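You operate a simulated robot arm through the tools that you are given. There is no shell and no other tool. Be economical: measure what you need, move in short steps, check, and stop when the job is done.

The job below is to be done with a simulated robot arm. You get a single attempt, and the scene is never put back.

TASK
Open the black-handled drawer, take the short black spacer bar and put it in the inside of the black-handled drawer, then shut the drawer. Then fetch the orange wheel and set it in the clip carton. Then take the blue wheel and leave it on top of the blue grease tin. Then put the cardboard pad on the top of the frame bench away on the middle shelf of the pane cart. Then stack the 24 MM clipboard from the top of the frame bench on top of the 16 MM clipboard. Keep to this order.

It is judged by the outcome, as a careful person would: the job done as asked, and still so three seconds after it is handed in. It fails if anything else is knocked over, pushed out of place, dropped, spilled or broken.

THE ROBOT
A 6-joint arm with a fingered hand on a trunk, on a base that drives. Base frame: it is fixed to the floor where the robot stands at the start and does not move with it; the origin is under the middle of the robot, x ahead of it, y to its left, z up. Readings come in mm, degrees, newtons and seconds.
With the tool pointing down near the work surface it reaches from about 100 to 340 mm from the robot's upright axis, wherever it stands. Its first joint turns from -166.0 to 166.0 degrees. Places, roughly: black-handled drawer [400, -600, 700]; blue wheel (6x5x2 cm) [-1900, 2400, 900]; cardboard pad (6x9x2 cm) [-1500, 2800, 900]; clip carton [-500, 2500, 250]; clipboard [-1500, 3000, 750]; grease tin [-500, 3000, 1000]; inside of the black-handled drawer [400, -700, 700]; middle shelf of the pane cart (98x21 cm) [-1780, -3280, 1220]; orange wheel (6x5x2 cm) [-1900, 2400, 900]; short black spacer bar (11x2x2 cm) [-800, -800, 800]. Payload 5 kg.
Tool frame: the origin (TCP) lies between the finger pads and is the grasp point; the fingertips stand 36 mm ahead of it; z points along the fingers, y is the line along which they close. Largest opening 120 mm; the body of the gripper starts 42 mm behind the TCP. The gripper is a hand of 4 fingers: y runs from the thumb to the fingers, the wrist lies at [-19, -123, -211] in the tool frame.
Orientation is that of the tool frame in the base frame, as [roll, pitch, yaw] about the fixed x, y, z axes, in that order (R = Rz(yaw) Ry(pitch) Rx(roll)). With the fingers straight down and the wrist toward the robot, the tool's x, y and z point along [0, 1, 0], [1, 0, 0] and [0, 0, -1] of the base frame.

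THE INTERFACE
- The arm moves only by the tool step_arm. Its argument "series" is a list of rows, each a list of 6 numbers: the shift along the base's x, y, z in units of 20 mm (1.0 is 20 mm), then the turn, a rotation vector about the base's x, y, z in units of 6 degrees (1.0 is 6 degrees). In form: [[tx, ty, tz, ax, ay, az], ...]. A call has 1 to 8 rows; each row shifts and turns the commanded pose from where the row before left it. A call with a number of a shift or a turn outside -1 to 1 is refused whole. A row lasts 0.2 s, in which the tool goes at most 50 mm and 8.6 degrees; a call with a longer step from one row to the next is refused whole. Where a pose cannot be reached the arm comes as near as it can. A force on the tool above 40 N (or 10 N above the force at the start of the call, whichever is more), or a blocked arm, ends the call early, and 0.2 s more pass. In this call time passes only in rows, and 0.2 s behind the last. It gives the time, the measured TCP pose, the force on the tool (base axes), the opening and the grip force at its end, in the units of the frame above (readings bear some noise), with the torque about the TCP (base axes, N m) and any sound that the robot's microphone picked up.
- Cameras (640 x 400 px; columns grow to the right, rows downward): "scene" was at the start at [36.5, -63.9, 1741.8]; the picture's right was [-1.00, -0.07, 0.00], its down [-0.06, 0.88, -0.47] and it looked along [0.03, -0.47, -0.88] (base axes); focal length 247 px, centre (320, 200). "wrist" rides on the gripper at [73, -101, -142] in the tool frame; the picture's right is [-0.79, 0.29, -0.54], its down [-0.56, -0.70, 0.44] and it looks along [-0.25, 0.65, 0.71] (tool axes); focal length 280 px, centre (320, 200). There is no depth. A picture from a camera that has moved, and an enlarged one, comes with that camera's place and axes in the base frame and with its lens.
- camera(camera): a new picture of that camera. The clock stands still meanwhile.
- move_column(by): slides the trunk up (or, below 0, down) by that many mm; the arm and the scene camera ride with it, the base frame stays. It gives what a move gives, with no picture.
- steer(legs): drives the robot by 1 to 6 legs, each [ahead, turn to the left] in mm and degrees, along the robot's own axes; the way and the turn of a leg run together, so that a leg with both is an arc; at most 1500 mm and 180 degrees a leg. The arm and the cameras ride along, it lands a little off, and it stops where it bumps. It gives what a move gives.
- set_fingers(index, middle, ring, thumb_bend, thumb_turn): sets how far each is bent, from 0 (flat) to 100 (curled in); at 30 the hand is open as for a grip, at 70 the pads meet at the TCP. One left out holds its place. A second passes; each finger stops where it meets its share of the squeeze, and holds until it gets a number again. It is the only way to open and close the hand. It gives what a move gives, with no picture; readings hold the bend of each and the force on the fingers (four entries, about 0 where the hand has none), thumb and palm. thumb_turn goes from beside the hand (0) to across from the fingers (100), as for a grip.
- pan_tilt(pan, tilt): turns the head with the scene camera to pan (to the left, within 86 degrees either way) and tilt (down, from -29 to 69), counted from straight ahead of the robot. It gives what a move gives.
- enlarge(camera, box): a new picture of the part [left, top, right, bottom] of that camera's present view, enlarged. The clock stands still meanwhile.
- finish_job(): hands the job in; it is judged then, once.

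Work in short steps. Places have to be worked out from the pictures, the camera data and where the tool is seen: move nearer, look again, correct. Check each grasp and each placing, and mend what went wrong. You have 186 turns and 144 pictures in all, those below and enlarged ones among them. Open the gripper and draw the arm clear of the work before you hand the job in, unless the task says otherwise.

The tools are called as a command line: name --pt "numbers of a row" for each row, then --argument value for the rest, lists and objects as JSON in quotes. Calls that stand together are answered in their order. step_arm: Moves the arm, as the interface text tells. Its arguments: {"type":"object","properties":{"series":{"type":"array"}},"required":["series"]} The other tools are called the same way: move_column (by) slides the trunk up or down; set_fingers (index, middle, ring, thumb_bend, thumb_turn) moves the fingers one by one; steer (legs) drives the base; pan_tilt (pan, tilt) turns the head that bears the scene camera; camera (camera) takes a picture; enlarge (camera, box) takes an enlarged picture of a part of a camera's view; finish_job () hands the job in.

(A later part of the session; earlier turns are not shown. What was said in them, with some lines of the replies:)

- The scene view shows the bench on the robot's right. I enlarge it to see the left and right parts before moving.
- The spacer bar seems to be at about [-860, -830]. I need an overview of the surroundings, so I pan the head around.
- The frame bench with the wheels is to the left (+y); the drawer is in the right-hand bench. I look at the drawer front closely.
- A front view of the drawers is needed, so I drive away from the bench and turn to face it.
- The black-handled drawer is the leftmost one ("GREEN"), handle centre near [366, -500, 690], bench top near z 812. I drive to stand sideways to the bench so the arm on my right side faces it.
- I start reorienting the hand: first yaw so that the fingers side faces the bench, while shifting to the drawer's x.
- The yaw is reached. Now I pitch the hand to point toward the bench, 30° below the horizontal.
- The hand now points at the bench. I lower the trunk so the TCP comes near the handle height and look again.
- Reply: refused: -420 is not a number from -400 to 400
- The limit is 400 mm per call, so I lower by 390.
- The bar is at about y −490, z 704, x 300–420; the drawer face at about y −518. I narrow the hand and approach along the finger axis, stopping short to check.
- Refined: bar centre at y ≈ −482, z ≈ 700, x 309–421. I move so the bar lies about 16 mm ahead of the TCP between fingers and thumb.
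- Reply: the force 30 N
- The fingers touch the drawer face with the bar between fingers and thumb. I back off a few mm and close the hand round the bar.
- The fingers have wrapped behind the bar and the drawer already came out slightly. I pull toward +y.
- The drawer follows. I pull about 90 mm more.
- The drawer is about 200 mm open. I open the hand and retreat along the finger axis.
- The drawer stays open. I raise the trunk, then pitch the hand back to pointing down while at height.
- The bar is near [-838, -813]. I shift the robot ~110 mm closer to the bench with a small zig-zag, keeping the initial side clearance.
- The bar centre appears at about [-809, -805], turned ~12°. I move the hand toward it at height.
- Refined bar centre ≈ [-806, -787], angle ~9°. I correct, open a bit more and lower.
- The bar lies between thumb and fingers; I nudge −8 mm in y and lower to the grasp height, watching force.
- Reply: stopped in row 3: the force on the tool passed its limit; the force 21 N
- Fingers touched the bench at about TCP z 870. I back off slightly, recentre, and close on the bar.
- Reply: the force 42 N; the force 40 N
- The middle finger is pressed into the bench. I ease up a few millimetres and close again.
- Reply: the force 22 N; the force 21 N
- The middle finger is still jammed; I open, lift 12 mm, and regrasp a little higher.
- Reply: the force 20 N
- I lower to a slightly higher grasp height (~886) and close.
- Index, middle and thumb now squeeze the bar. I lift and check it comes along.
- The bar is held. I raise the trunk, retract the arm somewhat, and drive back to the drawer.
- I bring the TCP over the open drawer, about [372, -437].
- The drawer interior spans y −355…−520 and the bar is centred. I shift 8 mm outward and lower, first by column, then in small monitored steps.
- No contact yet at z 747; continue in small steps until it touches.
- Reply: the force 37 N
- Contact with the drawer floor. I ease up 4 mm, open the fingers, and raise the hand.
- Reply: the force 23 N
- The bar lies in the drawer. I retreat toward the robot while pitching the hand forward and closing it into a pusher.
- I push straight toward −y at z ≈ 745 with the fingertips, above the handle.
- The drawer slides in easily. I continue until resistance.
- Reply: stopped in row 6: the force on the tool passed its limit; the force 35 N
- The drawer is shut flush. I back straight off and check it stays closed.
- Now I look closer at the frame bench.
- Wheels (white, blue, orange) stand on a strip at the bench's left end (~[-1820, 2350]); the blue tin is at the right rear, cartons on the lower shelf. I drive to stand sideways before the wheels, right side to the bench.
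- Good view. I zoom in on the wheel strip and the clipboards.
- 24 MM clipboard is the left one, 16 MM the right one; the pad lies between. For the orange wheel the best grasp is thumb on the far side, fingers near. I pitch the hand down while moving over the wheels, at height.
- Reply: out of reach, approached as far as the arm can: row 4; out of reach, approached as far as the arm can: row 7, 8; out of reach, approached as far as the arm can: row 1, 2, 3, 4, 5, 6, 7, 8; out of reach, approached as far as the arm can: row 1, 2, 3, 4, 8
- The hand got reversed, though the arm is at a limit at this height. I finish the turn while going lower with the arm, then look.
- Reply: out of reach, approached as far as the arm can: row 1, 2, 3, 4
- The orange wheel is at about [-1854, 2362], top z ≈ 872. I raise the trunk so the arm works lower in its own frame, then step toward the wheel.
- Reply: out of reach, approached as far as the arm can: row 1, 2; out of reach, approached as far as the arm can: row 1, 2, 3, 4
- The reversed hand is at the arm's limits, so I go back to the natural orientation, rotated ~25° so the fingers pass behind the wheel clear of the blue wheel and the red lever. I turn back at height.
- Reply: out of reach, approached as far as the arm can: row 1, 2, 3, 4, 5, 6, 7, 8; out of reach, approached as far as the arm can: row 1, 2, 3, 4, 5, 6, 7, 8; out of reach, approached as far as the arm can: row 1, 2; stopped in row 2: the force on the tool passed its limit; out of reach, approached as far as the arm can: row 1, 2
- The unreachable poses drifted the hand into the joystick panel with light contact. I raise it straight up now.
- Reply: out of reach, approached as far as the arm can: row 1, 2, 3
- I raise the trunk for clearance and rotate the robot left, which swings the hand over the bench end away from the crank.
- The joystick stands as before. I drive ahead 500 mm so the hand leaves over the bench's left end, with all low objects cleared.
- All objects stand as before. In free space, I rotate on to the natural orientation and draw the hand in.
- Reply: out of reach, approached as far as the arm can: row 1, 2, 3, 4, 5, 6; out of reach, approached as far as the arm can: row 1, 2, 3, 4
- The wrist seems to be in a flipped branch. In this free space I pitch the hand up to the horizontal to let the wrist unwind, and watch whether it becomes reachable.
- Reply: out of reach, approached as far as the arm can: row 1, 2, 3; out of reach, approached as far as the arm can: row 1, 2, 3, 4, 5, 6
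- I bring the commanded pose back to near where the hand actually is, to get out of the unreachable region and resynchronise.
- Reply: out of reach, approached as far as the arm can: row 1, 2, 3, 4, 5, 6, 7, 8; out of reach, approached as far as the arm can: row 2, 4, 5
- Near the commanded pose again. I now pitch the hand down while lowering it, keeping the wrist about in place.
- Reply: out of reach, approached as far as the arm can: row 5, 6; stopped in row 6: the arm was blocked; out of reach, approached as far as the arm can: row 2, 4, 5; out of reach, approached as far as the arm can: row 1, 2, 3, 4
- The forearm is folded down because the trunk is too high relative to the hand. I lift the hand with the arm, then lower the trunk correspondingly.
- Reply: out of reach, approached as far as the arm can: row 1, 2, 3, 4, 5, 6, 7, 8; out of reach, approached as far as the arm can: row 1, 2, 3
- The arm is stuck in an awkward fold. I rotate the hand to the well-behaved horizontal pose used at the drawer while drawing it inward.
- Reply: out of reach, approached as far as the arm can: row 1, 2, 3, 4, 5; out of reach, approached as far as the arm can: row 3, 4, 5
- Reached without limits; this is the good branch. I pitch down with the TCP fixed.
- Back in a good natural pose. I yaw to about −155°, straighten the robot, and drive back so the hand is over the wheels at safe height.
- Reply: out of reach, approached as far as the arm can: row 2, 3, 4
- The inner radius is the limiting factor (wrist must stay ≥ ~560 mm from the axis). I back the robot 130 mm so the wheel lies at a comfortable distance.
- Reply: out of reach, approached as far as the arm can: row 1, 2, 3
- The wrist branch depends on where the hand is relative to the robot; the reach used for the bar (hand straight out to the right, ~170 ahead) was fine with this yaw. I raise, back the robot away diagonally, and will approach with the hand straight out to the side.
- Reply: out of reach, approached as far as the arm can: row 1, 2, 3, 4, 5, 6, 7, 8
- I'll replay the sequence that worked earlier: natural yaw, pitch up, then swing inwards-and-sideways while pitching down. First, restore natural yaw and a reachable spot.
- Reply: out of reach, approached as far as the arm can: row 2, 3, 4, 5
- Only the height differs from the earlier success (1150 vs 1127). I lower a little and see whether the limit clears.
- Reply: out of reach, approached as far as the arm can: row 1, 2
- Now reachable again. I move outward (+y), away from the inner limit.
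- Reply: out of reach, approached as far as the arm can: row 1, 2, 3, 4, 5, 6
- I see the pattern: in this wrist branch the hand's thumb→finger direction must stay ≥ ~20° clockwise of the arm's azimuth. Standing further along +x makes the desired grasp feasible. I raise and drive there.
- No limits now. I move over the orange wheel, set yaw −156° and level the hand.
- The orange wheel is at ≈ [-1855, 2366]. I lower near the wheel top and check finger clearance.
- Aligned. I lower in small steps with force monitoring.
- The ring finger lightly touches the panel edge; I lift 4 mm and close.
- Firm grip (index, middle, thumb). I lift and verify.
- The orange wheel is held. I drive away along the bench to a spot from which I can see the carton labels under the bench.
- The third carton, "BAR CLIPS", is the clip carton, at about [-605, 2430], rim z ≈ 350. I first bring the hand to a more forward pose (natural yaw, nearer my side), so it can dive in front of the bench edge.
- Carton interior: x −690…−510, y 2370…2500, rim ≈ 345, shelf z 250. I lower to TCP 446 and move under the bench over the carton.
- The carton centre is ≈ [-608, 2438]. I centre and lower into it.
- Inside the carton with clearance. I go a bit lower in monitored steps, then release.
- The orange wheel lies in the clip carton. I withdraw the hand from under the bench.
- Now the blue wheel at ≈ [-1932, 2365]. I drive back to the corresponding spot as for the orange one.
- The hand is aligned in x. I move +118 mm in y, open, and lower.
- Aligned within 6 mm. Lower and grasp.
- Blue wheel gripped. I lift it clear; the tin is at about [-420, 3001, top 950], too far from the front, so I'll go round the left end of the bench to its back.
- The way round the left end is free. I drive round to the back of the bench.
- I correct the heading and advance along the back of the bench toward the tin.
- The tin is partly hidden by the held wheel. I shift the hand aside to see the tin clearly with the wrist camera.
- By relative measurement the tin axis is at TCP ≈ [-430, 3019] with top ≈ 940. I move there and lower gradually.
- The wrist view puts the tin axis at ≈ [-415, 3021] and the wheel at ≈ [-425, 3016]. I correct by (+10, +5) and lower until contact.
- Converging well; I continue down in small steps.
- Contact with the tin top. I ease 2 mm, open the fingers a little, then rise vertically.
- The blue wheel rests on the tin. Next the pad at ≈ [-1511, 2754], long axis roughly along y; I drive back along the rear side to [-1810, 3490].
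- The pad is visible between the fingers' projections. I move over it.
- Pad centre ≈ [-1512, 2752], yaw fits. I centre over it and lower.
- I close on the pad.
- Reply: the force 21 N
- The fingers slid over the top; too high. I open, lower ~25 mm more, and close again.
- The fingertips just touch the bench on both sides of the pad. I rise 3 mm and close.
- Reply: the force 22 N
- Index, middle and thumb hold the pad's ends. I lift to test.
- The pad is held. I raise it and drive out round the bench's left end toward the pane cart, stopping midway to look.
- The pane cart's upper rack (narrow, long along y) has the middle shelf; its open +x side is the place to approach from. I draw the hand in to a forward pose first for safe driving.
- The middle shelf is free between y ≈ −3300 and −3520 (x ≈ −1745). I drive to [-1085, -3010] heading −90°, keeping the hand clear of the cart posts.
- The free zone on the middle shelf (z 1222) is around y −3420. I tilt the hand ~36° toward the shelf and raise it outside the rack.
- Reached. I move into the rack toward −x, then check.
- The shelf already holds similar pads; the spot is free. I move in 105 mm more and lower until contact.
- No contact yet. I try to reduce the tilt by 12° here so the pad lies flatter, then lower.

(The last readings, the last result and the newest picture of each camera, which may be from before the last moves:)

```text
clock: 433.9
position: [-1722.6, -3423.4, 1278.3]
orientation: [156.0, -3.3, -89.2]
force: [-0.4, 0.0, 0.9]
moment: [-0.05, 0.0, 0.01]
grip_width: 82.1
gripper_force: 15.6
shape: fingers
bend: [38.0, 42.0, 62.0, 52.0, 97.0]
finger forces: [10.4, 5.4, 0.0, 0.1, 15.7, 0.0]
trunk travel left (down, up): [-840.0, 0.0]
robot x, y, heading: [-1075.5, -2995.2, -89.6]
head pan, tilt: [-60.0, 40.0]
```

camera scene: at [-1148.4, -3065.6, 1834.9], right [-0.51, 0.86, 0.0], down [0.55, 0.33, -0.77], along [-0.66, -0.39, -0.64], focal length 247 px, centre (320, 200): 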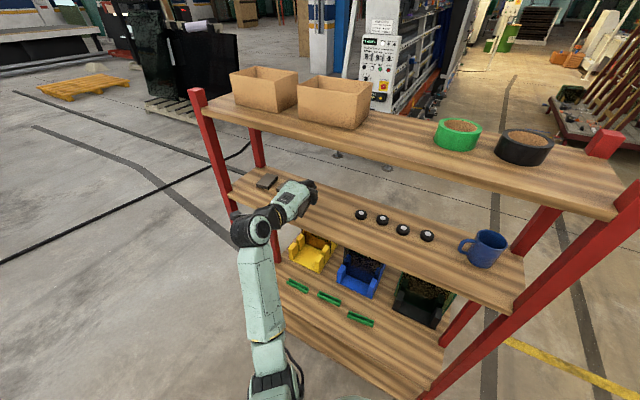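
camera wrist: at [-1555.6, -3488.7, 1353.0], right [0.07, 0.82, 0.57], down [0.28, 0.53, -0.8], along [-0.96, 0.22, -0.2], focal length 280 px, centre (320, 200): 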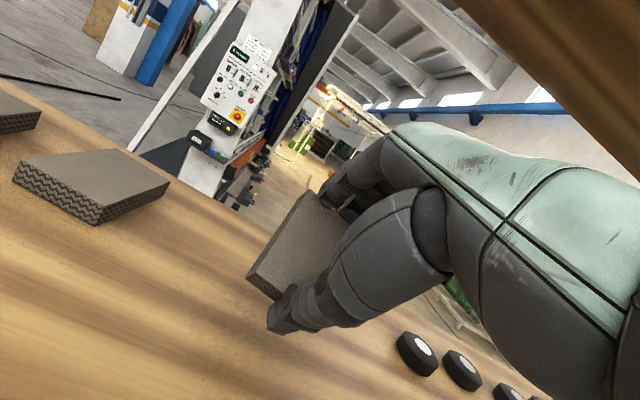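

Still reachable. I level further by 12° and continue down.

step_arm --pt "0 0 0 0 -0.7 0" --pt "0 0 0 0 -0.7 0" --pt "0 0 0 0 -0.7 0"

step_arm --pt "0 0 -0.25 0 0 0" --pt "0 0 -0.25 0 0 0" --pt "0 0 -0.25 0 0 0"

camera --camera "wrist"

```text
clock: 434.7
position: [-1722.6, -3423.2, 1276.7]
orientation: [168.8, -3.2, -90.0]
force: [-0.6, -0.8, 0.1]
moment: [0.05, 0.01, -0.02]
grip_width: 82.4
gripper_force: 15.7
shape: fingers
bend: [38.0, 42.0, 62.0, 52.0, 97.0]
finger forces: [10.5, 5.4, 0.0, 0.0, 15.8, 0.0]
trunk travel left (down, up): [-840.0, 0.0]
robot x, y, heading: [-1077.8, -2996.5, -89.4]
head pan, tilt: [-60.0, 40.0]
```

```text
clock: 435.5
position: [-1721.9, -3423.4, 1268.0]
orientation: [168.2, -3.6, -90.0]
force: [-2.5, -0.9, 19.1]
moment: [-0.13, -0.68, -0.03]
grip_width: 81.7
gripper_force: 28.1
shape: fingers
bend: [38.0, 42.0, 62.0, 53.0, 96.0]
finger forces: [12.3, 5.9, 0.0, 0.0, 37.0, 0.0]
trunk travel left (down, up): [-840.0, 0.0]
robot x, y, heading: [-1078.1, -2993.2, -89.8]
head pan, tilt: [-60.0, 40.0]
```

```text
23 pictures are left
camera wrist: at [-1594.0, -3487.8, 1390.4], right [-0.17, 0.82, 0.54], down [0.59, 0.52, -0.61], along [-0.79, 0.22, -0.58], focal length 280 px, centre (320, 200)
```

wrist: 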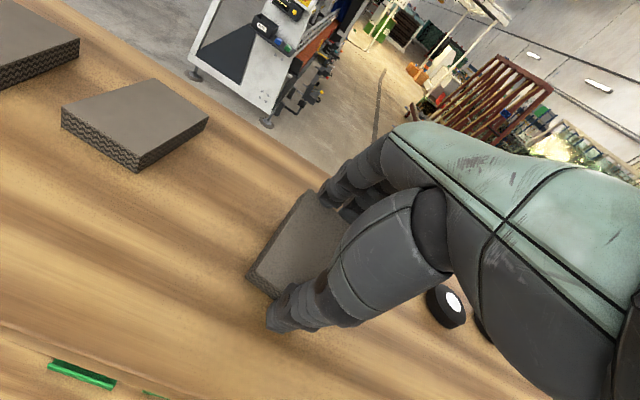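

The pad touches the shelf almost level. I ease up slightly, open, then rise while tilting the fingers up and withdraw.

step_arm --pt "0 0 0.2 0 0 0"

set_fingers --index 31 --middle 31 --ring 31 --thumb_bend 36

step_arm --pt "0 0 0.5 0 0 0" --pt "0 0 0.8 0 0.5 0" --pt "0 0 0.8 0 1 0" --pt "0 0 0.5 0 1 0"

camera --camera "wrist"

```text
clock: 435.9
position: [-1722.6, -3423.7, 1267.8]
orientation: [168.6, -3.2, -89.9]
force: [-1.8, 0.3, 9.7]
moment: [0.01, -0.3, -0.01]
grip_width: 81.5
gripper_force: 23.3
shape: fingers
bend: [38.0, 42.0, 62.0, 53.0, 97.0]
finger forces: [11.9, 6.3, 0.0, 0.0, 27.7, 0.1]
trunk travel left (down, up): [-840.0, 0.0]
robot x, y, heading: [-1075.1, -2994.1, -89.6]
head pan, tilt: [-60.0, 40.0]
```

```text
clock: 436.9
position: [-1721.1, -3423.9, 1267.7]
orientation: [168.5, -3.3, -89.9]
force: [-3.4, -0.4, 9.6]
moment: [-0.08, -0.42, -0.07]
grip_width: 108.9
gripper_force: 5.0
shape: fingers
bend: [31.0, 31.0, 31.0, 39.0, 97.0]
finger forces: [0.0, 0.0, 0.0, 0.0, 10.1, 0.0]
trunk travel left (down, up): [-840.0, 0.0]
robot x, y, heading: [-1076.0, -2994.0, -89.5]
head pan, tilt: [-60.0, 40.0]
```

```text
clock: 437.9
position: [-1723.5, -3422.3, 1319.1]
orientation: [153.5, -3.2, -89.1]
force: [0.2, -0.2, 0.0]
moment: [0.0, -0.01, 0.04]
grip_width: 113.0
gripper_force: 0.1
shape: fingers
bend: [31.0, 31.0, 31.0, 36.0, 97.0]
finger forces: [0.0, 0.0, 0.1, 0.1, 0.1, 0.0]
trunk travel left (down, up): [-840.0, 0.0]
robot x, y, heading: [-1076.5, -2992.3, -89.6]
head pan, tilt: [-60.0, 40.0]
```

```text
22 pictures are left
camera wrist: at [-1568.1, -3489.2, 1405.0], right [-0.03, 0.82, 0.57], down [0.42, 0.53, -0.74], along [-0.91, 0.22, -0.36], focal length 280 px, centre (320, 200)
```

wrist: 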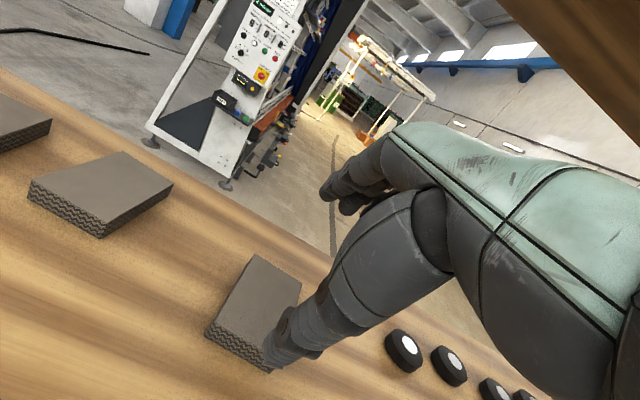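

The pad lies flat on the middle shelf beside the others. I withdraw the hand from the rack and return it to a compact pose.

step_arm --pt "1 0 0.2 0 0 0" --pt "1 0 0 0 0 0" --pt "1 0 0 0 0 0" --pt "1 0 0 0 0 0" --pt "1 0 0 0 0 0" --pt "1 0 0 0 0 0" --pt "1 0 0 0 0 0" --pt "1 0 0 0 0 0"

step_arm --pt "1 0 0 0 0 0" --pt "1 0 0 0 0 0" --pt "1 -0.5 -0.5 0 0 0" --pt "1 -0.5 -1 0 -1 0" --pt "1 -0.5 -1 0 -1 0" --pt "0 -0.5 -1 0 -1 0" --pt "0 -0.5 -1 0 -1 0" --pt "0 -0.5 -1 0 -0.4 0"

camera --camera "scene"

```text
clock: 439.7
position: [-1560.9, -3423.1, 1323.4]
orientation: [153.5, -3.2, -89.1]
force: [-0.2, -0.3, 0.4]
moment: [0.02, 0.02, -0.01]
grip_width: 113.2
gripper_force: 0.1
shape: fingers
bend: [31.0, 31.0, 31.0, 36.0, 97.0]
finger forces: [0.0, 0.0, 0.0, 0.0, 0.1, 0.1]
trunk travel left (down, up): [-840.0, 0.0]
robot x, y, heading: [-1076.3, -2993.6, -89.6]
head pan, tilt: [-60.0, 40.0]
```

```text
clock: 441.5
position: [-1461.9, -3485.0, 1212.4]
orientation: [-179.9, -3.2, -90.6]
force: [0.3, -0.5, 0.1]
moment: [-0.01, 0.0, 0.02]
grip_width: 113.0
gripper_force: 0.0
shape: fingers
bend: [31.0, 31.0, 31.0, 36.0, 97.0]
finger forces: [0.1, 0.0, 0.1, 0.0, 0.0, 0.0]
trunk travel left (down, up): [-840.0, 0.0]
robot x, y, heading: [-1074.0, -2994.0, -89.4]
head pan, tilt: [-60.0, 40.0]
```

```text
21 pictures are left
camera scene: at [-1146.6, -3066.0, 1835.0], right [-0.51, 0.86, 0.0], down [0.55, 0.33, -0.77], along [-0.66, -0.39, -0.64], focal length 247 px, centre (320, 200)
```

scene: 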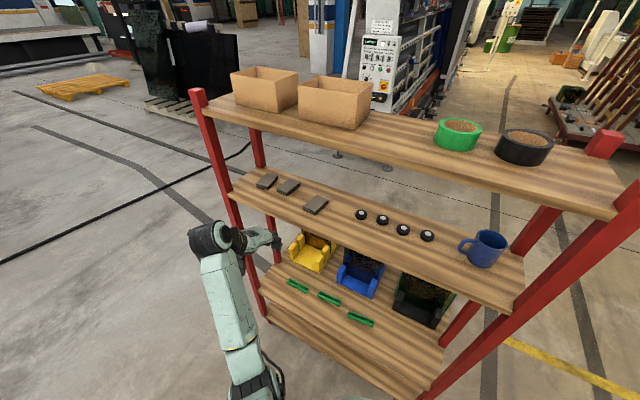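

The pad is on the middle shelf, everything else in place. I drive back by the same route.

steer --legs '[[-570, 0], [0, 66.4], [-440, 0], [-1500, 0], [0, -67], [-1500, 0]]'

steer --legs '[[-1200, 0]]'

```text
clock: 466.8
position: [-3248.2, -687.5, 1212.9]
orientation: [180.0, -3.2, -90.2]
force: [0.1, -0.1, 1.5]
moment: [-0.04, 0.01, 0.01]
grip_width: 112.8
gripper_force: 0.1
shape: fingers
bend: [31.0, 31.0, 31.0, 36.0, 97.0]
finger forces: [0.0, 0.1, 0.0, 0.0, 0.0, 0.0]
trunk travel left (down, up): [-840.0, 0.0]
robot x, y, heading: [-2863.4, -196.1, -89.3]
head pan, tilt: [-60.0, 40.0]
```

```text
clock: 473.0
position: [-3263.5, 533.2, 1212.8]
orientation: [180.0, -3.2, -90.4]
force: [-0.2, 0.9, -0.8]
moment: [0.01, 0.0, -0.02]
grip_width: 113.0
gripper_force: 0.0
shape: fingers
bend: [31.0, 31.0, 31.0, 36.0, 97.0]
finger forces: [0.0, 0.1, 0.0, 0.0, 0.0, 0.0]
trunk travel left (down, up): [-840.0, 0.0]
robot x, y, heading: [-2878.3, 1023.3, -89.5]
head pan, tilt: [-60.0, 40.0]
```

steer --legs '[[-1500, 0], [-967, 0], [0, 89.5], [660, 0]]'

step_arm --pt "0 0 -1 0 0 0" --pt "0 0 -1 0 0 0" --pt "0 0 -1 0 0 0" --pt "0 0 -1 0 0 0" --pt "0 0 -1 0 0 0"

camera --camera "wrist"

```text
clock: 492.2
position: [-1773.9, 3108.6, 1213.0]
orientation: [179.9, -3.1, -2.4]
force: [0.7, -0.4, 0.2]
moment: [0.02, 0.01, -0.02]
grip_width: 113.0
gripper_force: 0.0
shape: fingers
bend: [31.0, 31.0, 31.0, 36.0, 97.0]
finger forces: [0.0, 0.0, 0.0, 0.0, 0.1, 0.0]
trunk travel left (down, up): [-840.0, 0.0]
robot x, y, heading: [-2252.7, 3510.8, -1.3]
head pan, tilt: [-60.0, 40.0]
```

```text
clock: 493.4
position: [-1770.0, 3108.6, 1112.3]
orientation: [179.9, -3.3, -2.2]
force: [0.1, -0.1, 0.3]
moment: [0.01, -0.02, -0.01]
grip_width: 113.0
gripper_force: 0.1
shape: fingers
bend: [31.0, 31.0, 31.0, 36.0, 97.0]
finger forces: [0.0, 0.1, 0.0, 0.0, 0.1, 0.1]
trunk travel left (down, up): [-840.0, 0.0]
robot x, y, heading: [-2251.4, 3508.1, -1.4]
head pan, tilt: [-60.0, 40.0]
```

```text
20 pictures are left
camera wrist: at [-1701.4, 3206.8, 1258.4], right [-0.83, -0.26, 0.5], down [-0.51, 0.72, -0.47], along [-0.24, -0.64, -0.73], focal length 280 px, centre (320, 200)
```

wrist: 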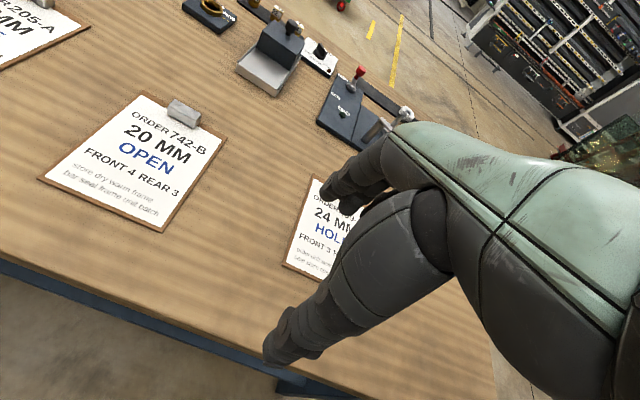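

The 24 MM board is ahead under the hand. I move above its clip at ≈ [-1874, 2818].

step_arm --pt "-0.35 -1 0 0 0.1 0" --pt "-0.35 -1 0 0 0.1 0" --pt "-0.35 -1 0 0 0.1 0" --pt "-0.35 -1 0 0 0.1 0" --pt "-0.35 -1 0 0 0.1 0" --pt "-0.35 -1 0 0 0 0" --pt "-0.35 -1 0 0 0 0" --pt "-0.35 -1 0 0 0 0"

step_arm --pt "-0.35 -1 0 0 0 0" --pt "-0.35 -1 0 0 0 0" --pt "-0.35 -1 0 0 0 0" --pt "-0.35 -1 0 0 0 0" --pt "-0.35 -1 0 0 0 0"

set_fingers --index 50 --middle 50 --ring 50 --thumb_bend 50

move_column --by -110

camera --camera "wrist"

```text
clock: 495.2
position: [-1827.6, 2945.2, 1113.8]
orientation: [-180.0, -0.2, -2.2]
force: [0.6, -0.2, 0.2]
moment: [0.0, 0.01, 0.0]
grip_width: 113.4
gripper_force: 0.0
shape: fingers
bend: [31.0, 31.0, 31.0, 36.0, 97.0]
finger forces: [0.0, 0.0, 0.0, 0.0, 0.0, 0.0]
trunk travel left (down, up): [-840.0, 0.0]
robot x, y, heading: [-2250.6, 3506.2, -1.1]
head pan, tilt: [-60.0, 40.0]
```

```text
clock: 496.4
position: [-1862.9, 2844.0, 1112.7]
orientation: [180.0, -0.3, -2.3]
force: [-0.4, 0.7, -0.3]
moment: [0.0, 0.01, 0.02]
grip_width: 113.1
gripper_force: 0.1
shape: fingers
bend: [31.0, 31.0, 31.0, 36.0, 97.0]
finger forces: [0.1, 0.1, 0.1, 0.0, 0.1, 0.0]
trunk travel left (down, up): [-840.0, 0.0]
robot x, y, heading: [-2250.5, 3513.4, -1.0]
head pan, tilt: [-60.0, 40.0]
```

```text
clock: 497.4
position: [-1861.7, 2846.6, 1112.8]
orientation: [179.9, -0.2, -2.3]
force: [0.0, -0.4, 0.7]
moment: [0.01, -0.01, 0.0]
grip_width: 65.0
gripper_force: 0.1
shape: fingers
bend: [50.0, 50.0, 50.0, 50.0, 97.0]
finger forces: [0.0, 0.1, 0.0, 0.0, 0.0, 0.0]
trunk travel left (down, up): [-840.0, 0.0]
robot x, y, heading: [-2248.3, 3508.1, -1.4]
head pan, tilt: [-60.0, 40.0]
```

```text
clock: 498.9
position: [-1862.2, 2846.0, 1002.4]
orientation: [179.9, -0.2, -2.2]
force: [-0.5, 0.1, -0.4]
moment: [-0.02, -0.01, -0.03]
grip_width: 65.0
gripper_force: 0.1
shape: fingers
bend: [50.0, 50.0, 50.0, 50.0, 97.0]
finger forces: [0.0, 0.1, 0.1, 0.0, 0.1, 0.0]
trunk travel left (down, up): [-730.0, 110.0]
robot x, y, heading: [-2251.0, 3508.5, -1.2]
head pan, tilt: [-60.0, 40.0]
```

```text
19 pictures are left
camera wrist: at [-1787.0, 2943.9, 1145.7], right [-0.8, -0.26, 0.54], down [-0.53, 0.72, -0.45], along [-0.28, -0.64, -0.71], focal length 280 px, centre (320, 200)
```

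wrist: 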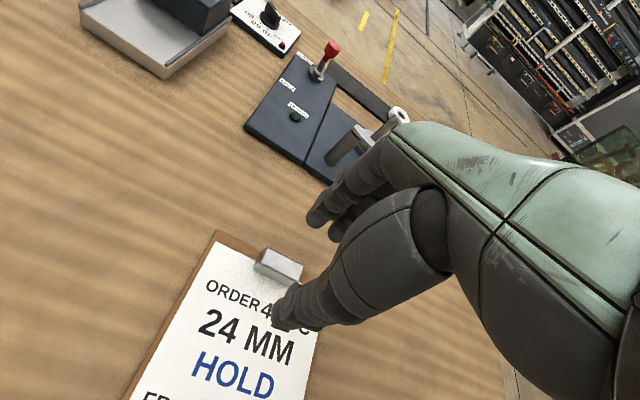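

The clip is at ≈ [-1876, 2811]. I centre on it and lower part-way.

step_arm --pt "-0.35 -0.9 0 0 0 0" --pt "-0.35 -0.85 0 0 0 0" --pt "0 0 -1 0 0 0" --pt "0 0 -1 0 0 0" --pt "0 0 -1 0 0 0"

camera --camera "wrist"

```text
clock: 500.1
position: [-1874.6, 2813.7, 943.1]
orientation: [-179.9, -0.1, -2.2]
force: [0.2, 0.4, -0.6]
moment: [0.02, 0.02, 0.02]
grip_width: 64.9
gripper_force: 0.1
shape: fingers
bend: [50.0, 50.0, 50.0, 50.0, 97.0]
finger forces: [0.0, 0.1, 0.0, 0.0, 0.0, 0.0]
trunk travel left (down, up): [-730.0, 110.0]
robot x, y, heading: [-2249.1, 3506.4, -1.3]
head pan, tilt: [-60.0, 40.0]
```

```text
18 pictures are left
camera wrist: at [-1798.8, 2911.4, 1084.5], right [-0.8, -0.26, 0.54], down [-0.53, 0.72, -0.45], along [-0.28, -0.64, -0.71], focal length 280 px, centre (320, 200)
```

wrist: 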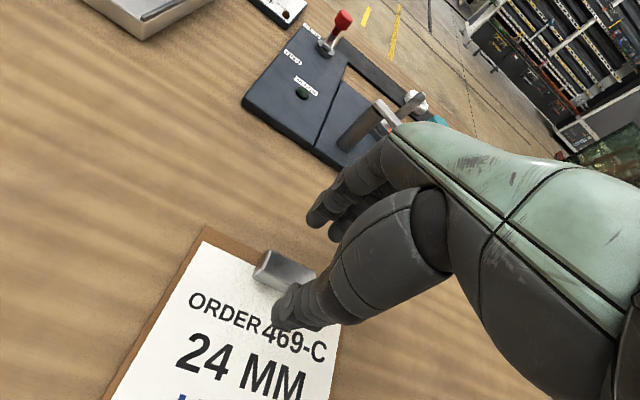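

Aligned. I lower until the fingertips touch the board lightly.

step_arm --pt "0 -0.15 -0.6 0 0 0" --pt "0 0 -0.5 0 0 0" --pt "0 0 -0.3 0 0 0" --pt "0 0 -0.2 0 0 0"

enlarge --camera "wrist" --box '[180, 160, 420, 360]'

```text
clock: 501.1
position: [-1876.1, 2807.3, 911.9]
orientation: [179.9, -0.2, -2.3]
force: [-0.7, 0.0, 0.6]
moment: [0.04, 0.01, 0.01]
grip_width: 64.6
gripper_force: 0.0
shape: fingers
bend: [50.0, 50.0, 50.0, 50.0, 97.0]
finger forces: [0.0, 0.1, 0.0, 0.0, 0.1, 0.1]
trunk travel left (down, up): [-730.0, 110.0]
robot x, y, heading: [-2251.7, 3508.8, -1.3]
head pan, tilt: [-60.0, 40.0]
```

```text
2.00 times, centred on (300, 260) of wrist
camera zoom: at [-1800.0, 2906.3, 1053.8], right [-0.8, -0.26, 0.54], down [-0.53, 0.72, -0.45], along [-0.28, -0.64, -0.71], focal length 561 px, centre (360, 80)
```

zoom: 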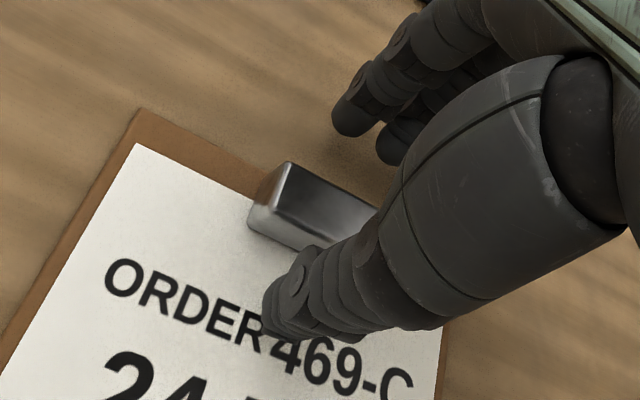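

I lower 3 mm more and close on the clip.

step_arm --pt "0 0 -0.15 0 0 0"

set_fingers --index 80 --middle 80 --ring 80 --thumb_bend 80

enlarge --camera "wrist" --box '[180, 160, 420, 360]'

```text
clock: 501.5
position: [-1876.2, 2807.0, 908.0]
orientation: [-180.0, -0.1, -2.3]
force: [0.6, 0.0, -0.4]
moment: [0.03, -0.01, -0.01]
grip_width: 64.7
gripper_force: 0.1
shape: fingers
bend: [50.0, 50.0, 50.0, 50.0, 97.0]
finger forces: [0.0, 0.1, 0.0, 0.0, 0.1, 0.0]
trunk travel left (down, up): [-730.0, 110.0]
robot x, y, heading: [-2249.6, 3507.1, -1.3]
head pan, tilt: [-60.0, 40.0]
```

```text
clock: 502.5
position: [-1875.9, 2808.3, 907.8]
orientation: [179.9, -0.2, -2.3]
force: [0.3, 0.1, -1.9]
moment: [-0.08, -0.01, 0.0]
grip_width: 19.8
gripper_force: 22.2
shape: fingers
bend: [62.0, 71.0, 80.0, 69.0, 94.0]
finger forces: [14.9, 7.1, 0.0, 0.0, 22.0, 0.0]
trunk travel left (down, up): [-730.0, 110.0]
robot x, y, heading: [-2249.6, 3509.1, -1.0]
head pan, tilt: [-60.0, 40.0]
```

```text
2.00 times, centred on (300, 260) of wrist
camera zoom: at [-1800.7, 2905.8, 1050.3], right [-0.8, -0.26, 0.54], down [-0.53, 0.72, -0.45], along [-0.28, -0.64, -0.71], focal length 561 px, centre (360, 80)
```

zoom: 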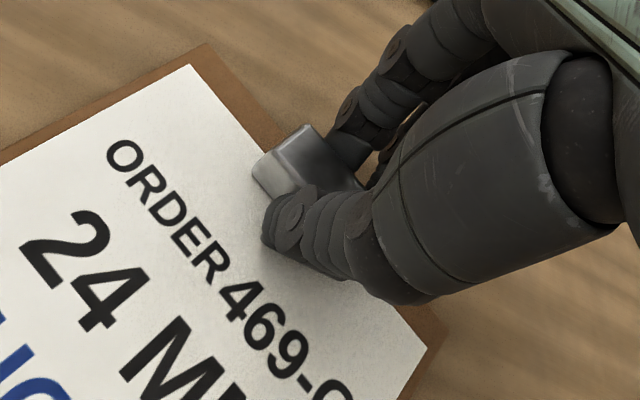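

The clip is gripped (the board rotated ~30° about it while closing). I lift slowly and check how the board hangs.

step_arm --pt "0 0 0.4 0 0 0" --pt "0 0 0.6 0 0 0" --pt "0 0 0.8 0 0 0" --pt "0 0 0.8 0 0 0"

camera --camera "wrist"

```text
clock: 503.5
position: [-1877.0, 2807.8, 959.8]
orientation: [179.8, -0.1, -2.3]
force: [-0.9, 0.6, -0.3]
moment: [-0.08, 0.02, -0.01]
grip_width: 20.2
gripper_force: 22.9
shape: fingers
bend: [62.0, 71.0, 80.0, 69.0, 94.0]
finger forces: [14.6, 7.8, 0.0, 0.0, 22.2, 0.0]
trunk travel left (down, up): [-730.0, 110.0]
robot x, y, heading: [-2250.0, 3507.0, -1.1]
head pan, tilt: [-60.0, 40.0]
```

```text
15 pictures are left
camera wrist: at [-1801.0, 2906.8, 1101.7], right [-0.8, -0.26, 0.54], down [-0.53, 0.72, -0.45], along [-0.28, -0.64, -0.71], focal length 280 px, centre (320, 200)
```

wrist: 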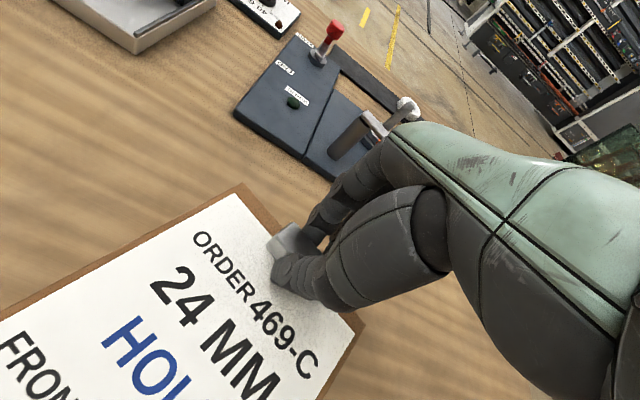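

The board is held level. I raise it, drive ahead 450 mm toward the 16 MM board, and then adjust position and yaw.

move_column --by 110

steer --legs '[[0, 1.2], [450, 0]]'

step_arm --pt "1 0.4 0 0 0 0" --pt "1 0.4 0 0 0 0" --pt "1 0.4 0 0 0 0.5" --pt "1 0.4 0 0 0 0.5" --pt "1 0.4 0 0 0 0.6" --pt "1 0.4 0 0 0 0.6" --pt "1 0.4 0 0 0 0.6" --pt "0.5 0.4 0 0 0 0.6"

camera --camera "wrist"

```text
clock: 504.9
position: [-1876.4, 2808.6, 1070.3]
orientation: [-180.0, -0.2, -2.4]
force: [0.2, -0.6, -1.3]
moment: [-0.05, 0.03, -0.02]
grip_width: 20.2
gripper_force: 21.6
shape: fingers
bend: [62.0, 71.0, 80.0, 69.0, 94.0]
finger forces: [14.5, 7.7, 0.0, 0.0, 22.2, 0.0]
trunk travel left (down, up): [-840.0, 0.0]
robot x, y, heading: [-2250.6, 3510.1, -1.4]
head pan, tilt: [-60.0, 40.0]
```

```text
clock: 508.0
position: [-1402.3, 2816.3, 1069.8]
orientation: [179.9, -0.3, -1.1]
force: [-0.5, 0.0, -0.3]
moment: [-0.05, 0.02, 0.0]
grip_width: 20.2
gripper_force: 22.4
shape: fingers
bend: [62.0, 71.0, 80.0, 69.0, 94.0]
finger forces: [14.4, 7.6, 0.0, 0.0, 22.2, 0.0]
trunk travel left (down, up): [-840.0, 0.0]
robot x, y, heading: [-1794.7, 3508.8, 0.0]
head pan, tilt: [-60.0, 40.0]
```

```text
clock: 509.8
position: [-1232.6, 2879.9, 1060.4]
orientation: [179.6, 0.8, 18.6]
force: [-0.4, 0.6, -0.1]
moment: [-0.06, 0.01, -0.03]
grip_width: 20.3
gripper_force: 22.5
shape: fingers
bend: [62.0, 71.0, 80.0, 69.0, 94.0]
finger forces: [14.5, 7.8, 0.0, 0.0, 22.3, 0.0]
out of reach, approached as far as the arm can: row 7, 8
trunk travel left (down, up): [-840.0, 0.0]
robot x, y, heading: [-1793.7, 3509.4, 0.1]
head pan, tilt: [-60.0, 40.0]
```

```text
14 pictures are left
camera wrist: at [-1195.7, 3000.3, 1199.6], right [-0.65, -0.52, 0.56], down [-0.76, 0.48, -0.44], along [-0.04, -0.71, -0.7], focal length 280 px, centre (320, 200)
```

wrist: 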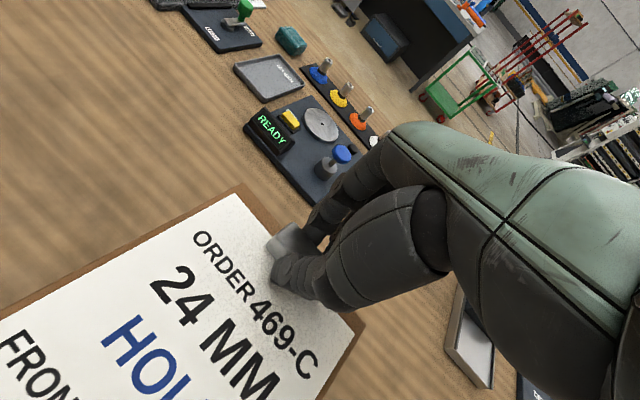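

Yaw 18.6° is the limit here – good enough (board ≈ 12° off). I back the robot ~38 mm to line up in x and check with the scene camera.

steer --legs '[[-38, 0]]'

pan_tilt --pan -55 --tilt 50

enlarge --camera "scene" --box '[200, 100, 440, 250]'

```text
clock: 510.7
position: [-1265.3, 2880.3, 1057.9]
orientation: [179.5, 1.2, 18.8]
force: [0.3, -0.7, -1.7]
moment: [-0.07, 0.06, -0.04]
grip_width: 20.2
gripper_force: 22.6
shape: fingers
bend: [62.0, 71.0, 80.0, 69.0, 94.0]
finger forces: [14.6, 7.9, 0.1, 0.1, 22.3, 0.1]
trunk travel left (down, up): [-840.0, 0.0]
robot x, y, heading: [-1830.9, 3507.2, -0.3]
head pan, tilt: [-60.0, 40.0]
```

```text
clock: 511.4
position: [-1271.9, 2880.3, 1060.8]
orientation: [179.5, 0.8, 18.7]
force: [-0.8, 0.4, -1.2]
moment: [-0.08, 0.03, 0.01]
grip_width: 20.3
gripper_force: 21.8
shape: fingers
bend: [62.0, 71.0, 80.0, 69.0, 94.0]
finger forces: [14.5, 7.9, 0.1, 0.1, 22.3, 0.1]
trunk travel left (down, up): [-840.0, 0.0]
robot x, y, heading: [-1825.0, 3508.8, -0.1]
head pan, tilt: [-55.0, 50.0]
```

```text
2.67 times, centred on (320, 175) of scene
camera zoom: at [-1754.0, 3444.7, 1820.9], right [-0.82, -0.57, 0.0], down [-0.44, 0.63, -0.64], along [0.37, -0.53, -0.77], focal length 659 px, centre (320, 267)
```

zoom: 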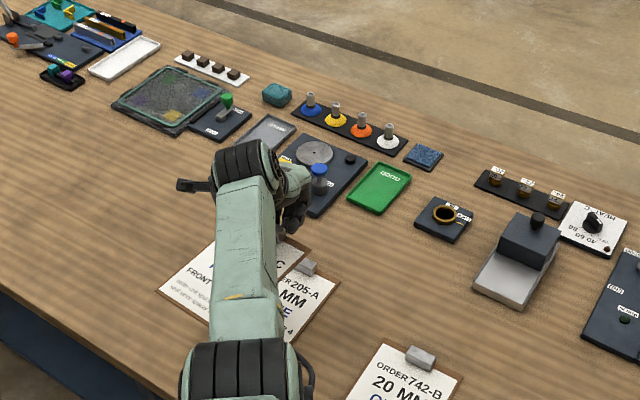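

The 16 MM board's clip is at ≈ [-1272, 2810]; the 24 MM board will land just behind it, over the 16 MM board. I lower to just above.

move_column --by -115

enlarge --camera "scene" --box '[200, 60, 440, 210]'

camera --camera "wrist"

```text
clock: 512.8
position: [-1269.7, 2880.2, 946.4]
orientation: [179.4, 0.9, 18.8]
force: [-0.3, 0.2, -1.3]
moment: [-0.07, 0.0, 0.01]
grip_width: 20.2
gripper_force: 22.4
shape: fingers
bend: [62.0, 71.0, 80.0, 69.0, 94.0]
finger forces: [14.3, 7.8, 0.0, 0.0, 22.3, 0.1]
trunk travel left (down, up): [-725.0, 115.0]
robot x, y, heading: [-1827.9, 3504.9, -0.2]
head pan, tilt: [-55.0, 50.0]
```

```text
2.67 times, centred on (320, 135) of scene
camera zoom: at [-1752.5, 3445.0, 1705.8], right [-0.82, -0.57, 0.0], down [-0.44, 0.63, -0.64], along [0.37, -0.53, -0.77], focal length 659 px, centre (320, 373)
```

zoom: 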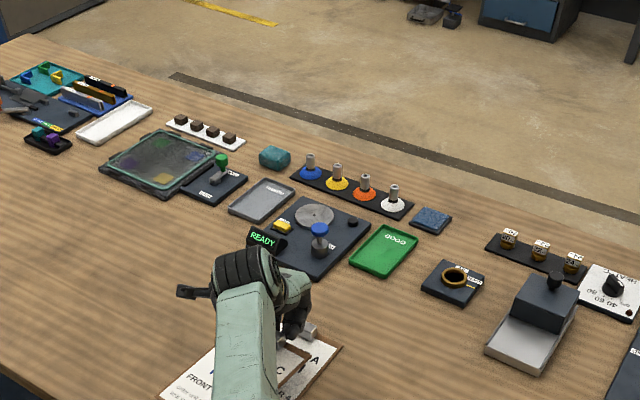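

```text
11 pictures are left
camera wrist: at [-1233.4, 3001.2, 1085.6], right [-0.65, -0.52, 0.56], down [-0.76, 0.48, -0.44], along [-0.04, -0.71, -0.7], focal length 280 px, centre (320, 200)
```

wrist: 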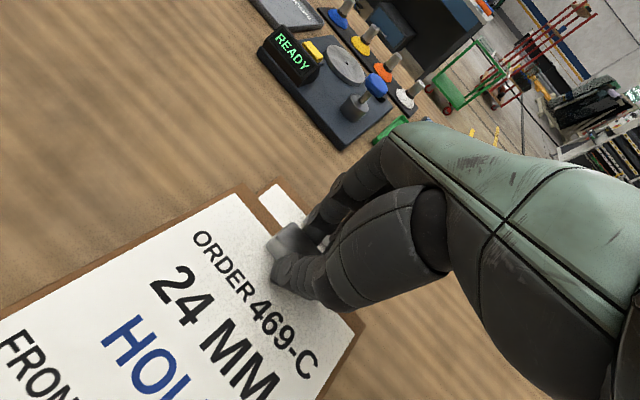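

The boards are well aligned (24 MM spans x −1192…−1342 over 16 MM's −1198…−1347). I shift 14 mm toward −y for more overlap and lower until contact.

step_arm --pt "0 -0.7 0 0 0 0" --pt "0 0 -0.5 0 0 0"

step_arm --pt "0 0 -0.3 0 0 0" --pt "0 0 -0.3 0 0 0"

```text
clock: 513.4
position: [-1269.5, 2865.1, 934.6]
orientation: [179.4, 0.8, 18.7]
force: [0.2, 0.3, -1.6]
moment: [-0.06, 0.0, 0.0]
grip_width: 20.4
gripper_force: 22.4
shape: fingers
bend: [62.0, 71.0, 80.0, 69.0, 94.0]
finger forces: [14.4, 7.9, 0.1, 0.0, 22.3, 0.0]
trunk travel left (down, up): [-725.0, 115.0]
robot x, y, heading: [-1833.2, 3505.3, -0.0]
head pan, tilt: [-55.0, 50.0]
```

```text
clock: 514.0
position: [-1270.9, 2866.3, 923.7]
orientation: [179.4, 1.0, 18.7]
force: [-0.5, -0.2, -0.7]
moment: [-0.05, -0.01, -0.03]
grip_width: 20.2
gripper_force: 22.5
shape: fingers
bend: [62.0, 71.0, 80.0, 69.0, 94.0]
finger forces: [14.3, 7.9, 0.0, 0.0, 22.4, 0.0]
trunk travel left (down, up): [-725.0, 115.0]
robot x, y, heading: [-1829.4, 3507.7, 0.1]
head pan, tilt: [-55.0, 50.0]
```

step_arm --pt "0 0 -0.2 0 0 0" --pt "0 0 -0.2 0 0 0"

camera --camera "wrist"

```text
clock: 514.6
position: [-1270.7, 2865.7, 916.6]
orientation: [179.5, 0.9, 18.7]
force: [-0.4, 0.4, -1.1]
moment: [-0.05, 0.0, -0.01]
grip_width: 20.3
gripper_force: 22.1
shape: fingers
bend: [62.0, 71.0, 80.0, 69.0, 94.0]
finger forces: [14.4, 7.7, 0.0, 0.1, 22.4, 0.0]
trunk travel left (down, up): [-725.0, 115.0]
robot x, y, heading: [-1827.9, 3508.3, 0.3]
head pan, tilt: [-55.0, 50.0]
```

```text
10 pictures are left
camera wrist: at [-1233.6, 2986.9, 1055.5], right [-0.65, -0.52, 0.56], down [-0.76, 0.48, -0.44], along [-0.04, -0.71, -0.7], focal length 280 px, centre (320, 200)
```

wrist: 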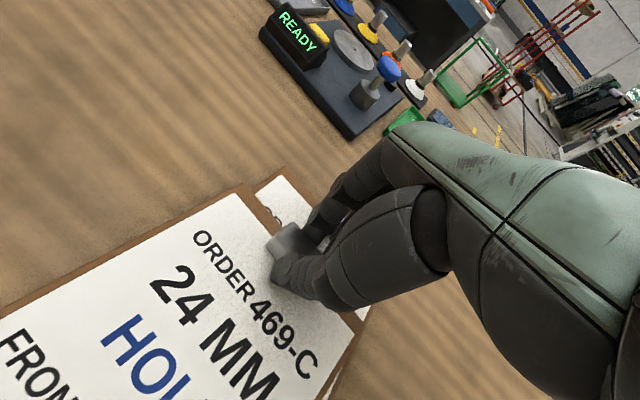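

Very close. Continue in 3 mm steps until contact.

step_arm --pt "0 0 -0.15 0 0 0" --pt "0 0 -0.15 0 0 0"

step_arm --pt "0 0 -0.12 0 0 0"

```text
clock: 515.2
position: [-1270.5, 2865.5, 910.3]
orientation: [179.4, 0.8, 18.7]
force: [-0.3, -0.9, -0.1]
moment: [0.02, -0.12, -0.03]
grip_width: 20.5
gripper_force: 22.3
shape: fingers
bend: [62.0, 71.0, 80.0, 69.0, 94.0]
finger forces: [14.8, 8.1, 0.0, 0.1, 22.4, 0.0]
trunk travel left (down, up): [-725.0, 115.0]
robot x, y, heading: [-1830.1, 3505.2, -0.2]
head pan, tilt: [-55.0, 50.0]
```

```text
clock: 515.6
position: [-1272.8, 2865.9, 909.4]
orientation: [179.4, 0.8, 18.7]
force: [-0.1, -1.1, 3.4]
moment: [-0.05, -0.18, 0.05]
grip_width: 20.2
gripper_force: 23.6
shape: fingers
bend: [61.0, 71.0, 80.0, 69.0, 94.0]
finger forces: [15.3, 8.7, 0.0, 0.1, 22.4, 0.0]
trunk travel left (down, up): [-725.0, 115.0]
robot x, y, heading: [-1825.1, 3509.0, -0.0]
head pan, tilt: [-55.0, 50.0]
```

Contact made. I open mainly the thumb and only slightly the fingers (to not nudge the 16 MM clip), then rise.

set_fingers --index 58 --middle 62 --ring 66 --thumb_bend 52

step_arm --pt "0 0 0.4 0 0 0" --pt "0 0 0.6 0 0 0" --pt "0 0 1 0 0 0" --pt "0 0 1 0 0 0"

camera --camera "wrist"

```text
clock: 516.6
position: [-1272.2, 2867.7, 908.6]
orientation: [179.4, 0.9, 18.8]
force: [0.7, -0.4, 3.6]
moment: [0.1, -0.01, -0.04]
grip_width: 48.8
gripper_force: 1.8
shape: fingers
bend: [57.0, 62.0, 66.0, 53.0, 97.0]
finger forces: [0.0, 0.0, 0.1, 0.1, 3.7, 0.1]
trunk travel left (down, up): [-725.0, 115.0]
robot x, y, heading: [-1831.3, 3508.4, 0.2]
head pan, tilt: [-55.0, 50.0]
```

```text
clock: 517.6
position: [-1258.7, 2852.4, 959.3]
orientation: [179.6, 1.1, 18.7]
force: [0.7, 0.3, -0.4]
moment: [0.0, 0.02, 0.0]
grip_width: 50.4
gripper_force: 0.1
shape: fingers
bend: [57.0, 62.0, 66.0, 52.0, 97.0]
finger forces: [0.1, 0.0, 0.1, 0.0, 0.0, 0.0]
out of reach, approached as far as the arm can: row 2, 3, 4
trunk travel left (down, up): [-725.0, 115.0]
robot x, y, heading: [-1824.2, 3508.4, 0.1]
head pan, tilt: [-55.0, 50.0]
```

```text
9 pictures are left
camera wrist: at [-1220.8, 2973.1, 1100.1], right [-0.65, -0.52, 0.56], down [-0.76, 0.48, -0.44], along [-0.04, -0.71, -0.71], focal length 280 px, centre (320, 200)
```

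wrist: 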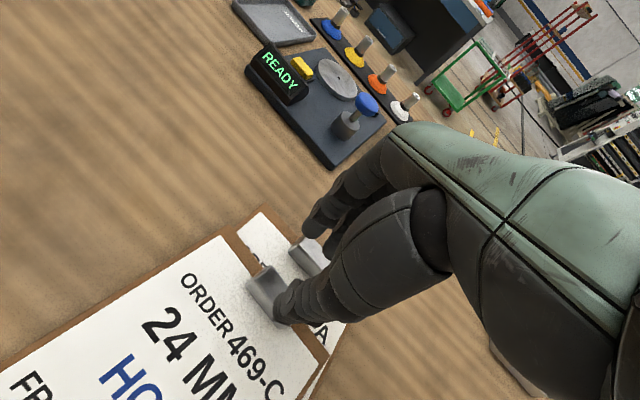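

The 24 MM board lies on the 16 MM board, just behind its clip. I raise by the column and check the stack and bench.

move_column --by 115

steer --legs '[[-700, 0]]'

pan_tilt --pan -40 --tilt 38

camera --camera "scene"

```text
clock: 519.1
position: [-1258.0, 2851.9, 1075.9]
orientation: [179.6, 0.9, 18.7]
force: [-0.5, 0.1, 0.6]
moment: [0.03, -0.01, 0.03]
grip_width: 50.4
gripper_force: 0.1
shape: fingers
bend: [57.0, 62.0, 66.0, 52.0, 97.0]
finger forces: [0.1, 0.0, 0.1, 0.0, 0.0, 0.0]
trunk travel left (down, up): [-840.0, 0.0]
robot x, y, heading: [-1830.6, 3507.8, -0.1]
head pan, tilt: [-55.0, 50.0]
```

```text
clock: 523.0
position: [-1976.7, 2849.8, 1075.3]
orientation: [179.6, 1.0, 17.8]
force: [-0.3, 0.6, -0.4]
moment: [0.0, 0.02, 0.02]
grip_width: 50.5
gripper_force: 0.1
shape: fingers
bend: [57.0, 62.0, 66.0, 52.0, 97.0]
finger forces: [0.0, 0.1, 0.0, 0.0, 0.1, 0.0]
trunk travel left (down, up): [-840.0, 0.0]
robot x, y, heading: [-2539.4, 3511.1, -0.8]
head pan, tilt: [-55.0, 50.0]
```

```text
clock: 523.7
position: [-1976.3, 2848.2, 1075.4]
orientation: [179.5, 0.9, 17.8]
force: [0.0, -0.7, -0.1]
moment: [0.0, 0.0, 0.0]
grip_width: 50.1
gripper_force: 0.0
shape: fingers
bend: [57.0, 62.0, 66.0, 52.0, 97.0]
finger forces: [0.0, 0.0, 0.0, 0.1, 0.1, 0.1]
trunk travel left (down, up): [-840.0, 0.0]
robot x, y, heading: [-2536.8, 3512.7, -1.0]
head pan, tilt: [-40.0, 38.0]
```

```text
8 pictures are left
camera scene: at [-2439.8, 3456.1, 1837.9], right [-0.65, -0.76, 0.0], down [-0.47, 0.4, -0.79], along [0.6, -0.52, -0.62], focal length 247 px, centre (320, 200)
```

scene: 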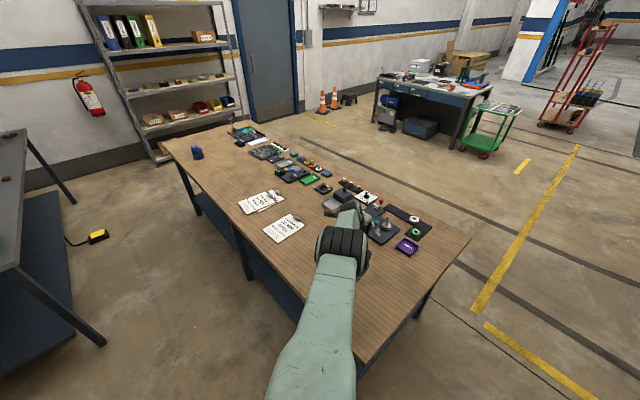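

steer --legs '[[-500, 0]]'

enlarge --camera "scene" --box '[180, 110, 420, 260]'

```text
clock: 526.6
position: [-2458.0, 2853.8, 1074.8]
orientation: [179.6, 1.0, 17.5]
force: [0.3, -0.1, -1.2]
moment: [-0.02, 0.04, -0.03]
grip_width: 50.0
gripper_force: 0.0
shape: fingers
bend: [57.0, 62.0, 66.0, 52.0, 97.0]
finger forces: [0.0, 0.0, 0.0, 0.1, 0.1, 0.0]
trunk travel left (down, up): [-840.0, 0.0]
robot x, y, heading: [-3016.9, 3520.1, -1.0]
head pan, tilt: [-40.0, 38.0]
```

```text
2.67 times, centred on (300, 185) of scene
camera zoom: at [-2918.7, 3463.8, 1837.9], right [-0.66, -0.75, 0.0], down [-0.46, 0.4, -0.79], along [0.59, -0.52, -0.62], focal length 659 px, centre (373, 240)
```

zoom: 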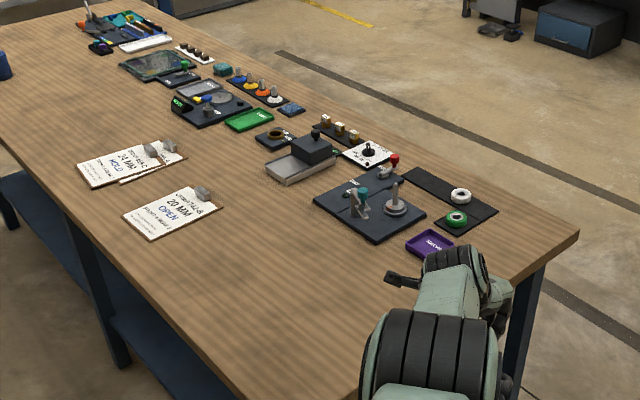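

The stack looks tidy and the rest of the bench is undisturbed. One last check of the tin with its wheel.

enlarge --camera "scene" --box '[130, 100, 250, 200]'

set_fingers --index 30 --middle 30 --ring 30 --thumb_bend 30

```text
4.00 times, centred on (190, 150) of scene
camera zoom: at [-2918.7, 3463.8, 1837.9], right [-0.66, -0.75, 0.0], down [-0.46, 0.4, -0.79], along [0.59, -0.52, -0.62], focal length 988 px, centre (840, 400)
```

zoom: 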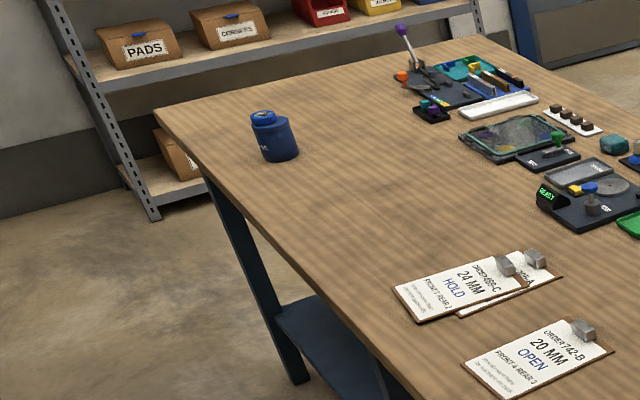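

```text
clock: 527.6
position: [-2458.7, 2853.1, 1073.9]
orientation: [179.6, 1.0, 17.5]
force: [0.2, -0.8, -0.2]
moment: [0.0, -0.04, -0.01]
grip_width: 123.0
gripper_force: 0.1
shape: fingers
bend: [30.0, 30.0, 30.0, 30.0, 97.0]
finger forces: [0.1, 0.0, 0.1, 0.0, 0.0, 0.1]
trunk travel left (down, up): [-840.0, 0.0]
robot x, y, heading: [-3016.1, 3519.7, -1.3]
head pan, tilt: [-40.0, 38.0]
```

All five goals are in place, the hand is open and clear of the work. I hand the job in.

finish_job

```text
The job is handed in.
```

I did all five parts in the order you gave and handed the job in; I haven't seen the verdict.

- **Drawer:** the spacer bar is inside the black-handled drawer, and the drawer is shut.
- **Orange wheel:** it lies in the carton labelled "BAR CLIPS", which I took to be the clip carton.
- **Blue wheel:** it sits on top of the blue grease tin.
- **Cardboard pad:** it lies flat on the middle shelf of the pane cart.
- **24 MM clipboard:** it rests on the 16 MM one, set back about 50 mm so it lies behind the lower clip.

On the way to the orange wheel, the hand brushed the joystick panel on the frame bench with about 16 N. The pictures afterwards showed everything there still in place.
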